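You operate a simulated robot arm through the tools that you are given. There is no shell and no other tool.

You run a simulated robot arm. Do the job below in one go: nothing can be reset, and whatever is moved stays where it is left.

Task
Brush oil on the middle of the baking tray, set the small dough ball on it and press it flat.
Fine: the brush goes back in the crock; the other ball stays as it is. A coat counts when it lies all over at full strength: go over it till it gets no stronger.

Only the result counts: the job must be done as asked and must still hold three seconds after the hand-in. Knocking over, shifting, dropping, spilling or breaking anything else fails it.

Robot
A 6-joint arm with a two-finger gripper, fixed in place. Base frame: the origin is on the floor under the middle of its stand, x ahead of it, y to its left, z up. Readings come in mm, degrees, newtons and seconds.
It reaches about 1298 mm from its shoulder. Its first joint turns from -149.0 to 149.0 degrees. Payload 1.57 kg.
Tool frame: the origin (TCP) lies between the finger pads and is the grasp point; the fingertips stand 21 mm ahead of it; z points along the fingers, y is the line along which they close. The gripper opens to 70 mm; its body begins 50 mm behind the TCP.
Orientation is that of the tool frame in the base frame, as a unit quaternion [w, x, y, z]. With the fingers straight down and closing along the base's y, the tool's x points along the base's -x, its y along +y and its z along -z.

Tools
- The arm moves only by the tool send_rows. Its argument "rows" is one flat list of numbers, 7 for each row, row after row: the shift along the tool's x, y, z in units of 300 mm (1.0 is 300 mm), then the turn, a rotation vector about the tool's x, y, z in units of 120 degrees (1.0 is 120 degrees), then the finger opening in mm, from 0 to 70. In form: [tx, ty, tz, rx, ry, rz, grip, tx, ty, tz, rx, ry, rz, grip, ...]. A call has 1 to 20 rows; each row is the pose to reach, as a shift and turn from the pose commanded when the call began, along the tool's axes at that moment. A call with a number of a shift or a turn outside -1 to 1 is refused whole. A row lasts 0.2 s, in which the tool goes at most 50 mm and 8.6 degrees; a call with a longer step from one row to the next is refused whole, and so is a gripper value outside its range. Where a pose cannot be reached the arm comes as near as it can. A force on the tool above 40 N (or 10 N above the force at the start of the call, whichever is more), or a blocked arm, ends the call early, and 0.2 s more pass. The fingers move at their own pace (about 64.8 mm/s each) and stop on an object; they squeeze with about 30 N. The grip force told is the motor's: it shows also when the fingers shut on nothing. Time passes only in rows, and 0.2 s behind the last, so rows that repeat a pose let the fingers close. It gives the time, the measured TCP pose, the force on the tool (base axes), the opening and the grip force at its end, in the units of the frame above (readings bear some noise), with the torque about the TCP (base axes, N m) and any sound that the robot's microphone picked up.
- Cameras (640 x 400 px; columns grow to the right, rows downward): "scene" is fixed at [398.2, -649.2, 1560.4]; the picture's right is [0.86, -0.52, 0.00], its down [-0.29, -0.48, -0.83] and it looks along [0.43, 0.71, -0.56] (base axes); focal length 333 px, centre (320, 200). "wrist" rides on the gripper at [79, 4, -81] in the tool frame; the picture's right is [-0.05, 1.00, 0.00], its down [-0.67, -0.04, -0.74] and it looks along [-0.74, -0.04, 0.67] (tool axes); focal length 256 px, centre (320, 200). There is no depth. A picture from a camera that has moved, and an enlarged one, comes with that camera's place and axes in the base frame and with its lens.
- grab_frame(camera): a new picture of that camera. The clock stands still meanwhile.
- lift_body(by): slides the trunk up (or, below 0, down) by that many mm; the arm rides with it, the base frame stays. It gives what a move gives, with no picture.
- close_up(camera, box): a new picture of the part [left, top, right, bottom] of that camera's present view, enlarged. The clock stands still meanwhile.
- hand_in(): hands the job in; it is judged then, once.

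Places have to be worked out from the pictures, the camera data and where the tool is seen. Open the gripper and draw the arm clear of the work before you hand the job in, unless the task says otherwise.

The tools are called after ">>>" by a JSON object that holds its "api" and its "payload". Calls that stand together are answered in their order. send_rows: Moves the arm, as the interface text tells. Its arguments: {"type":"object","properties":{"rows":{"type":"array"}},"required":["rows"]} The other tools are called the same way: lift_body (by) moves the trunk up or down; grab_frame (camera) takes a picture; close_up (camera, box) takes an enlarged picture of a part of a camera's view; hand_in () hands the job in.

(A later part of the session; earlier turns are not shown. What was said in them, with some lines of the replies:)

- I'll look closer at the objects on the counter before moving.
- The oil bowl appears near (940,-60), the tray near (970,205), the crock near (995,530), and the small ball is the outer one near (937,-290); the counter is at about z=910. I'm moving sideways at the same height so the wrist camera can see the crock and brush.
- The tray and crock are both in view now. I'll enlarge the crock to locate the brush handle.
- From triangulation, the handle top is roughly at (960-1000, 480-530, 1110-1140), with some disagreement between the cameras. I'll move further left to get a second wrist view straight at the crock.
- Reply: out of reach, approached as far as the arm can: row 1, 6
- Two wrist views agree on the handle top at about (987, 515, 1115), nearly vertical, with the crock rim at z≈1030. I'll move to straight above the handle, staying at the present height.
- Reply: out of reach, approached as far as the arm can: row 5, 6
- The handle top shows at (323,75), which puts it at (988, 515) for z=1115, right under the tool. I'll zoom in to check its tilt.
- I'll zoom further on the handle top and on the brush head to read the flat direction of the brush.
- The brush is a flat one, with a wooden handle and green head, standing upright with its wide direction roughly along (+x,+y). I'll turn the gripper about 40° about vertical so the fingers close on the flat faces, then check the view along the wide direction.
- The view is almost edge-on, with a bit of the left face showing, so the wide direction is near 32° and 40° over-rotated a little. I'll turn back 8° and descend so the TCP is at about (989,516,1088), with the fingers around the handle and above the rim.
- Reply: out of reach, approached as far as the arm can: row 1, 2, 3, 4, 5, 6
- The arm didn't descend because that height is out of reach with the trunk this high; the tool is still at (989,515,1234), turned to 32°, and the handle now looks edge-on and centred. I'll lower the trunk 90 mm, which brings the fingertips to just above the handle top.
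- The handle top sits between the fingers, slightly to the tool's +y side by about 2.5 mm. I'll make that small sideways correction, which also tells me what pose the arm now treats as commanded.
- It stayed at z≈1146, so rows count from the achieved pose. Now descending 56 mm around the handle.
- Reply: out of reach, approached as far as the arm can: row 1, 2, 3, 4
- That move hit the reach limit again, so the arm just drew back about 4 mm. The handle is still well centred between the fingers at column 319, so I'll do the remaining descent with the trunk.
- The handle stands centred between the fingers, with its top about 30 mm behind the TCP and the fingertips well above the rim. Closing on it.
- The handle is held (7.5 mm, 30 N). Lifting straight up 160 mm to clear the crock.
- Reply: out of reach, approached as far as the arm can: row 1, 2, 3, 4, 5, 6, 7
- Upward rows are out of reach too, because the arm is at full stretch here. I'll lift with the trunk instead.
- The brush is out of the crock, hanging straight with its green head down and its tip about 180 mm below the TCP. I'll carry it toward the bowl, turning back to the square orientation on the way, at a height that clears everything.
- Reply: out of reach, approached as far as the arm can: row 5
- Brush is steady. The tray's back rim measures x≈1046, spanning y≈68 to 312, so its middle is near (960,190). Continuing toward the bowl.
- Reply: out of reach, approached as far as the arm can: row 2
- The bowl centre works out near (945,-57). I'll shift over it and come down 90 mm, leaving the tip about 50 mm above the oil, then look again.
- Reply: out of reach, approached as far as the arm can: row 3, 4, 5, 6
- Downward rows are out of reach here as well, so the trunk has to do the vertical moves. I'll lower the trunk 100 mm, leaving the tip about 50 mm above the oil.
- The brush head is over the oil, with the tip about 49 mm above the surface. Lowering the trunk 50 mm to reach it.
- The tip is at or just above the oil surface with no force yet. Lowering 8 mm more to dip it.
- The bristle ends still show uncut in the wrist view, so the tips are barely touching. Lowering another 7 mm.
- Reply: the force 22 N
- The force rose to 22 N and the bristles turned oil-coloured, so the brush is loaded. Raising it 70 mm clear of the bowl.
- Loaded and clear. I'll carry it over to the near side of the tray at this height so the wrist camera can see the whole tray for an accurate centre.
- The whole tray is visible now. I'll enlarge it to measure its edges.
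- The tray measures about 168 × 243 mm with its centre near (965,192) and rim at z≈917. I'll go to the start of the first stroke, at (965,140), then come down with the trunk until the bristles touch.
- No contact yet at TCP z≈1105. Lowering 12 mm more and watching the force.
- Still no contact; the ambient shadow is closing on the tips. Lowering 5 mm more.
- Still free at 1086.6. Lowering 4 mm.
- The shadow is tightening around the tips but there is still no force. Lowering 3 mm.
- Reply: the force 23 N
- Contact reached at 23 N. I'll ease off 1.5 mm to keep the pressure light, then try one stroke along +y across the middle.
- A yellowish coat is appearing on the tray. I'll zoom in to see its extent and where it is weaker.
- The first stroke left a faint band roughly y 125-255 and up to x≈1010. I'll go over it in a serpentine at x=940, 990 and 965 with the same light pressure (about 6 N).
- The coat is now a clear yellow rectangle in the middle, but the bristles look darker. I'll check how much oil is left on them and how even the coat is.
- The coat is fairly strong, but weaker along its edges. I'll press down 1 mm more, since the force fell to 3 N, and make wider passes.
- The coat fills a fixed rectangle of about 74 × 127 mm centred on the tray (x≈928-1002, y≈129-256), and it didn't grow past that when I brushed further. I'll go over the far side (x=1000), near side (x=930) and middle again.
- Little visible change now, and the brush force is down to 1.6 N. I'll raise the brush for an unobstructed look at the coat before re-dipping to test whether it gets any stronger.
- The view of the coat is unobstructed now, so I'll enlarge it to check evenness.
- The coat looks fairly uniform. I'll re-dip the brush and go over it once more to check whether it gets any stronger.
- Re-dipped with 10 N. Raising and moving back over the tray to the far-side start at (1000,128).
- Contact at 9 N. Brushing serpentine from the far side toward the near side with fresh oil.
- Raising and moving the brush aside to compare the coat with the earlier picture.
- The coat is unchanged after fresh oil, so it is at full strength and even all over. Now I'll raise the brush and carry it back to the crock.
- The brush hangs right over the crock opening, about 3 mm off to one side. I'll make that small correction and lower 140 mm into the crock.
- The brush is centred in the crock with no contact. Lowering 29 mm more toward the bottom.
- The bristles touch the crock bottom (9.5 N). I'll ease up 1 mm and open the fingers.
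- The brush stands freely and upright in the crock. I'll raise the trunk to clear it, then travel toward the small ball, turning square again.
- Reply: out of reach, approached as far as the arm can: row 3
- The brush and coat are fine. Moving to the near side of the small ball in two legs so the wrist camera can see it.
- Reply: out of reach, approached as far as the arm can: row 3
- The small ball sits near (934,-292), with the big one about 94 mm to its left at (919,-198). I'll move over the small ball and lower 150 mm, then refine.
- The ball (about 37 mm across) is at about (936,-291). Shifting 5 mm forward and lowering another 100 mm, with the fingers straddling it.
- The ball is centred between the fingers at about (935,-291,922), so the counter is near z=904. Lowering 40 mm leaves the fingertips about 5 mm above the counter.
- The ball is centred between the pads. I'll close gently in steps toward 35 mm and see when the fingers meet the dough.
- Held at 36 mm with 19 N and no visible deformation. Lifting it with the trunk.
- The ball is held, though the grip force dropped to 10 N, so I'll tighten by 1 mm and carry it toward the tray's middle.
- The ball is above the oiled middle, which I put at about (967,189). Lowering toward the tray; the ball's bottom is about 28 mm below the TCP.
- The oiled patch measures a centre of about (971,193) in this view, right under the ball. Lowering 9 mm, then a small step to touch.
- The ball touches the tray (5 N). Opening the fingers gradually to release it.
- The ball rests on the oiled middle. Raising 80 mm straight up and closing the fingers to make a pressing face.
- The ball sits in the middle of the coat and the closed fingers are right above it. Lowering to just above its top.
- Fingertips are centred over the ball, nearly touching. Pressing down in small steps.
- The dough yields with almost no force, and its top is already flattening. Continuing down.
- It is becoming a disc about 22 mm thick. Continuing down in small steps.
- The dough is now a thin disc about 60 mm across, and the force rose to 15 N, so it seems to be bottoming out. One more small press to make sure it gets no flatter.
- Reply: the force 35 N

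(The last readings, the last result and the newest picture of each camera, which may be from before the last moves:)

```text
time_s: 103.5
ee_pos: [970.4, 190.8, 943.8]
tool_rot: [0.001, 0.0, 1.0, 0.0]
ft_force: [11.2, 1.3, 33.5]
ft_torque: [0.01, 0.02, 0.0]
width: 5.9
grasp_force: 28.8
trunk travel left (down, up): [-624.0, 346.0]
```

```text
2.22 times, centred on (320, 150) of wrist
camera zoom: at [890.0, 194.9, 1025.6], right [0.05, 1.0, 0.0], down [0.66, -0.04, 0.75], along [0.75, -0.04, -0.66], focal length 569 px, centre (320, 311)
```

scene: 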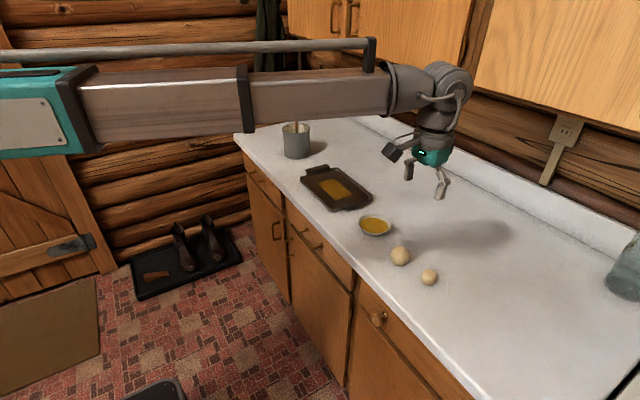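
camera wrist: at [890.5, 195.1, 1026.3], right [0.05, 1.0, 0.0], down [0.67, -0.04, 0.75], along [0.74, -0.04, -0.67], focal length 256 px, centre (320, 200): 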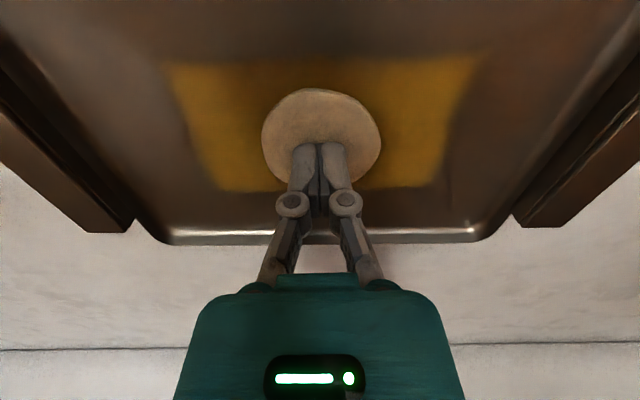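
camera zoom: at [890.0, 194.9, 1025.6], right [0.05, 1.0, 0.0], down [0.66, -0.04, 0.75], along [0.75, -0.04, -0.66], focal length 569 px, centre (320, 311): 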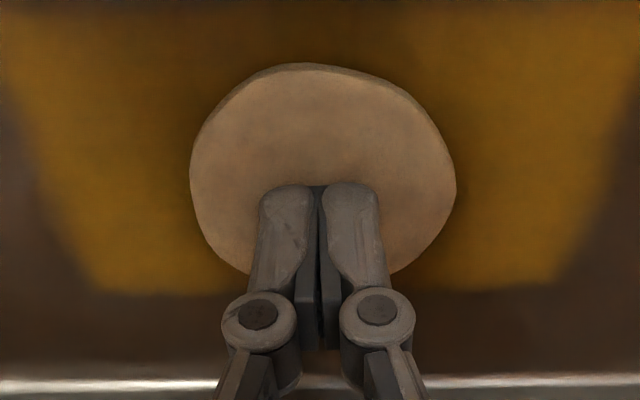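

It got no flatter and the force went to 33 N, so the disc is fully pressed. Raising straight up and checking the result.

>>> {"api": "lift_body", "payload": {"by": 10}}

>>> {"api": "lift_body", "payload": {"by": 180}}

>>> {"api": "grab_frame", "payload": {"camera": "wrist"}}

>>> {"api": "close_up", "payload": {"camera": "scene", "box": [290, 140, 390, 220]}}

```text
time_s: 104.1
ee_pos: [970.4, 191.2, 952.4]
tool_rot: [-0.001, 0.0, 1.0, 0.001]
ft_force: [1.2, -0.2, -1.3]
ft_torque: [0.01, 0.01, -0.03]
width: 0.0
grasp_force: 28.1
trunk travel left (down, up): [-634.0, 336.0]
```

```text
time_s: 106.1
ee_pos: [970.2, 192.7, 1133.2]
tool_rot: [0.001, 0.0, 1.0, -0.001]
ft_force: [0.3, 0.6, 0.3]
ft_torque: [0.0, 0.0, -0.01]
width: 0.0
grasp_force: 29.2
trunk travel left (down, up): [-814.0, 156.0]
```

```text
taken
camera wrist: at [891.2, 195.3, 1213.5], right [0.05, 1.0, 0.0], down [0.67, -0.04, 0.74], along [0.74, -0.04, -0.67], focal length 256 px, centre (320, 200)
```

wrist: 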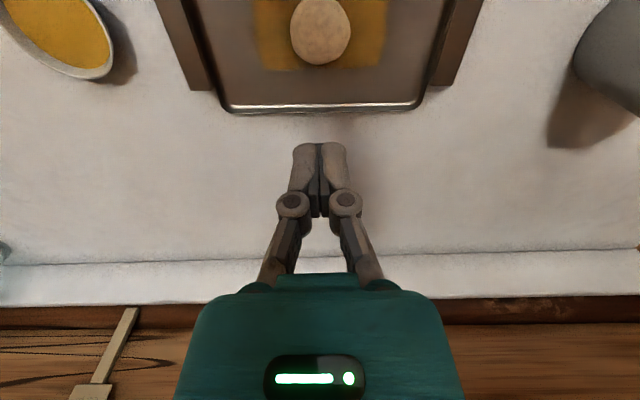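

```text
5.00 times, centred on (340, 180) of scene
camera zoom: at [398.2, -649.2, 1560.4], right [0.86, -0.52, 0.0], down [-0.29, -0.48, -0.83], along [0.43, 0.71, -0.56], focal length 1666 px, centre (220, 300)
```

zoom: 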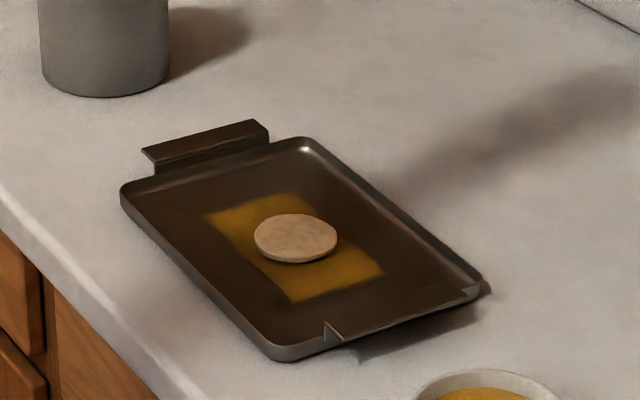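

The dough is a flat disc on the oiled middle and the tray has not shifted. I'll open the gripper and draw the arm back toward its starting area.

>>> {"api": "lift_body", "payload": {"by": 90}}

>>> {"api": "send_rows", "payload": {"rows": [0.14, -0.08, 0, 0, 0, 0, 30, 0.28, -0.16, 0, 0, 0, 0, 60, 0.42, -0.24, 0, 0, 0, 0, 70, 0.56, -0.32, 0, 0, 0, 0, 70, 0.7, -0.4, 0, 0, 0, 0, 70, 0.84, -0.48, 0, 0, 0, 0, 70, 0.95, -0.55, 0, 0, 0, 0, 70]}}

>>> {"api": "grab_frame", "payload": {"camera": "scene"}}

>>> {"api": "grab_frame", "payload": {"camera": "wrist"}}

>>> {"api": "close_up", "payload": {"camera": "scene", "box": [260, 90, 356, 190]}}

>>> {"api": "close_up", "payload": {"camera": "scene", "box": [310, 165, 374, 213]}}

```text
time_s: 107.4
ee_pos: [970.3, 191.9, 1221.9]
tool_rot: [0.0, 0.0, 1.0, 0.0]
ft_force: [-0.5, -1.2, 0.4]
ft_torque: [0.0, 0.03, -0.02]
width: 0.2
grasp_force: 28.4
trunk travel left (down, up): [-904.0, 66.0]
```

```text
time_s: 109.0
ee_pos: [682.6, 26.5, 1224.3]
tool_rot: [0.0, 0.0, 1.0, 0.0]
ft_force: [-0.8, -0.2, 0.0]
ft_torque: [-0.04, -0.01, 0.04]
width: 70.1
grasp_force: 0.0
out of reach, approached as far as the arm can: row 2, 5
trunk travel left (down, up): [-904.0, 66.0]
```

```text
taken
```

scene: 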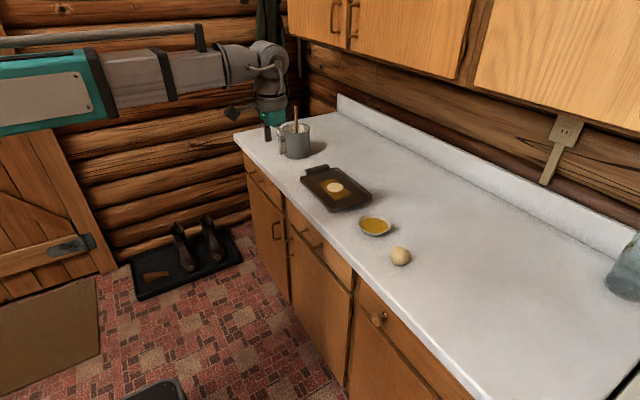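

```text
taken
camera wrist: at [604.2, 30.8, 1304.0], right [0.05, 1.0, 0.0], down [0.67, -0.04, 0.75], along [0.74, -0.04, -0.67], focal length 256 px, centre (320, 200)
```

wrist: 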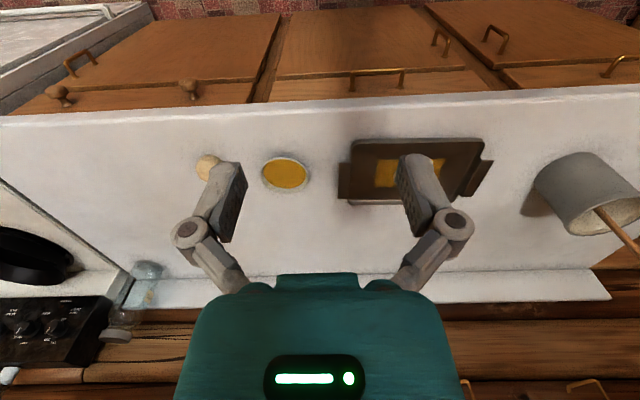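

```text
4.00 times, centred on (308, 140) of scene
camera zoom: at [398.2, -649.2, 1560.4], right [0.86, -0.52, 0.0], down [-0.29, -0.48, -0.83], along [0.43, 0.71, -0.56], focal length 1333 px, centre (368, 440)
```

zoom: 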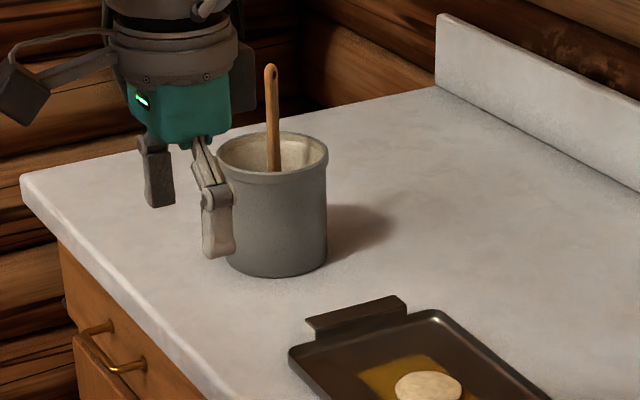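

```text
8.33 times, centred on (342, 189) of scene
camera zoom: at [398.2, -649.2, 1560.4], right [0.86, -0.52, 0.0], down [-0.29, -0.48, -0.83], along [0.43, 0.71, -0.56], focal length 2777 px, centre (137, 292)
```

zoom: 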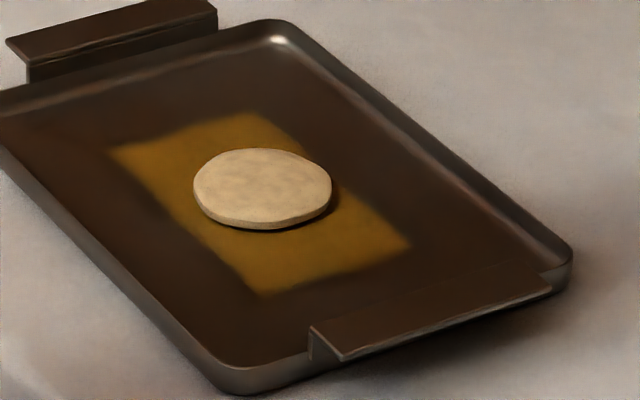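

Final check: the disc lies on the even oil coat, the brush stands in the crock, and the big ball, bowl, crock and tray are where they were. The gripper is open and clear, so I'm handing in.

>>> {"api": "hand_in", "payload": {}}

```text
The job is handed in.
```

I finished the job and handed it in; no verdict came back with the hand-in.

- **Oil:** The coat covers a rectangle of about 74 × 127 mm in the middle of the baking tray. I re-dipped the brush and went over it again, and it got no stronger.
- **Dough:** The small ball sits on the middle of the coat, pressed into a flat disc about 60 mm across. I pressed until it got no flatter.
- **Brush:** It is standing upright in the crock again.
- **Everything else:** In the last pictures the big ball, oil bowl, crock and tray are where they started. The gripper is open and the arm is drawn back from the counter.
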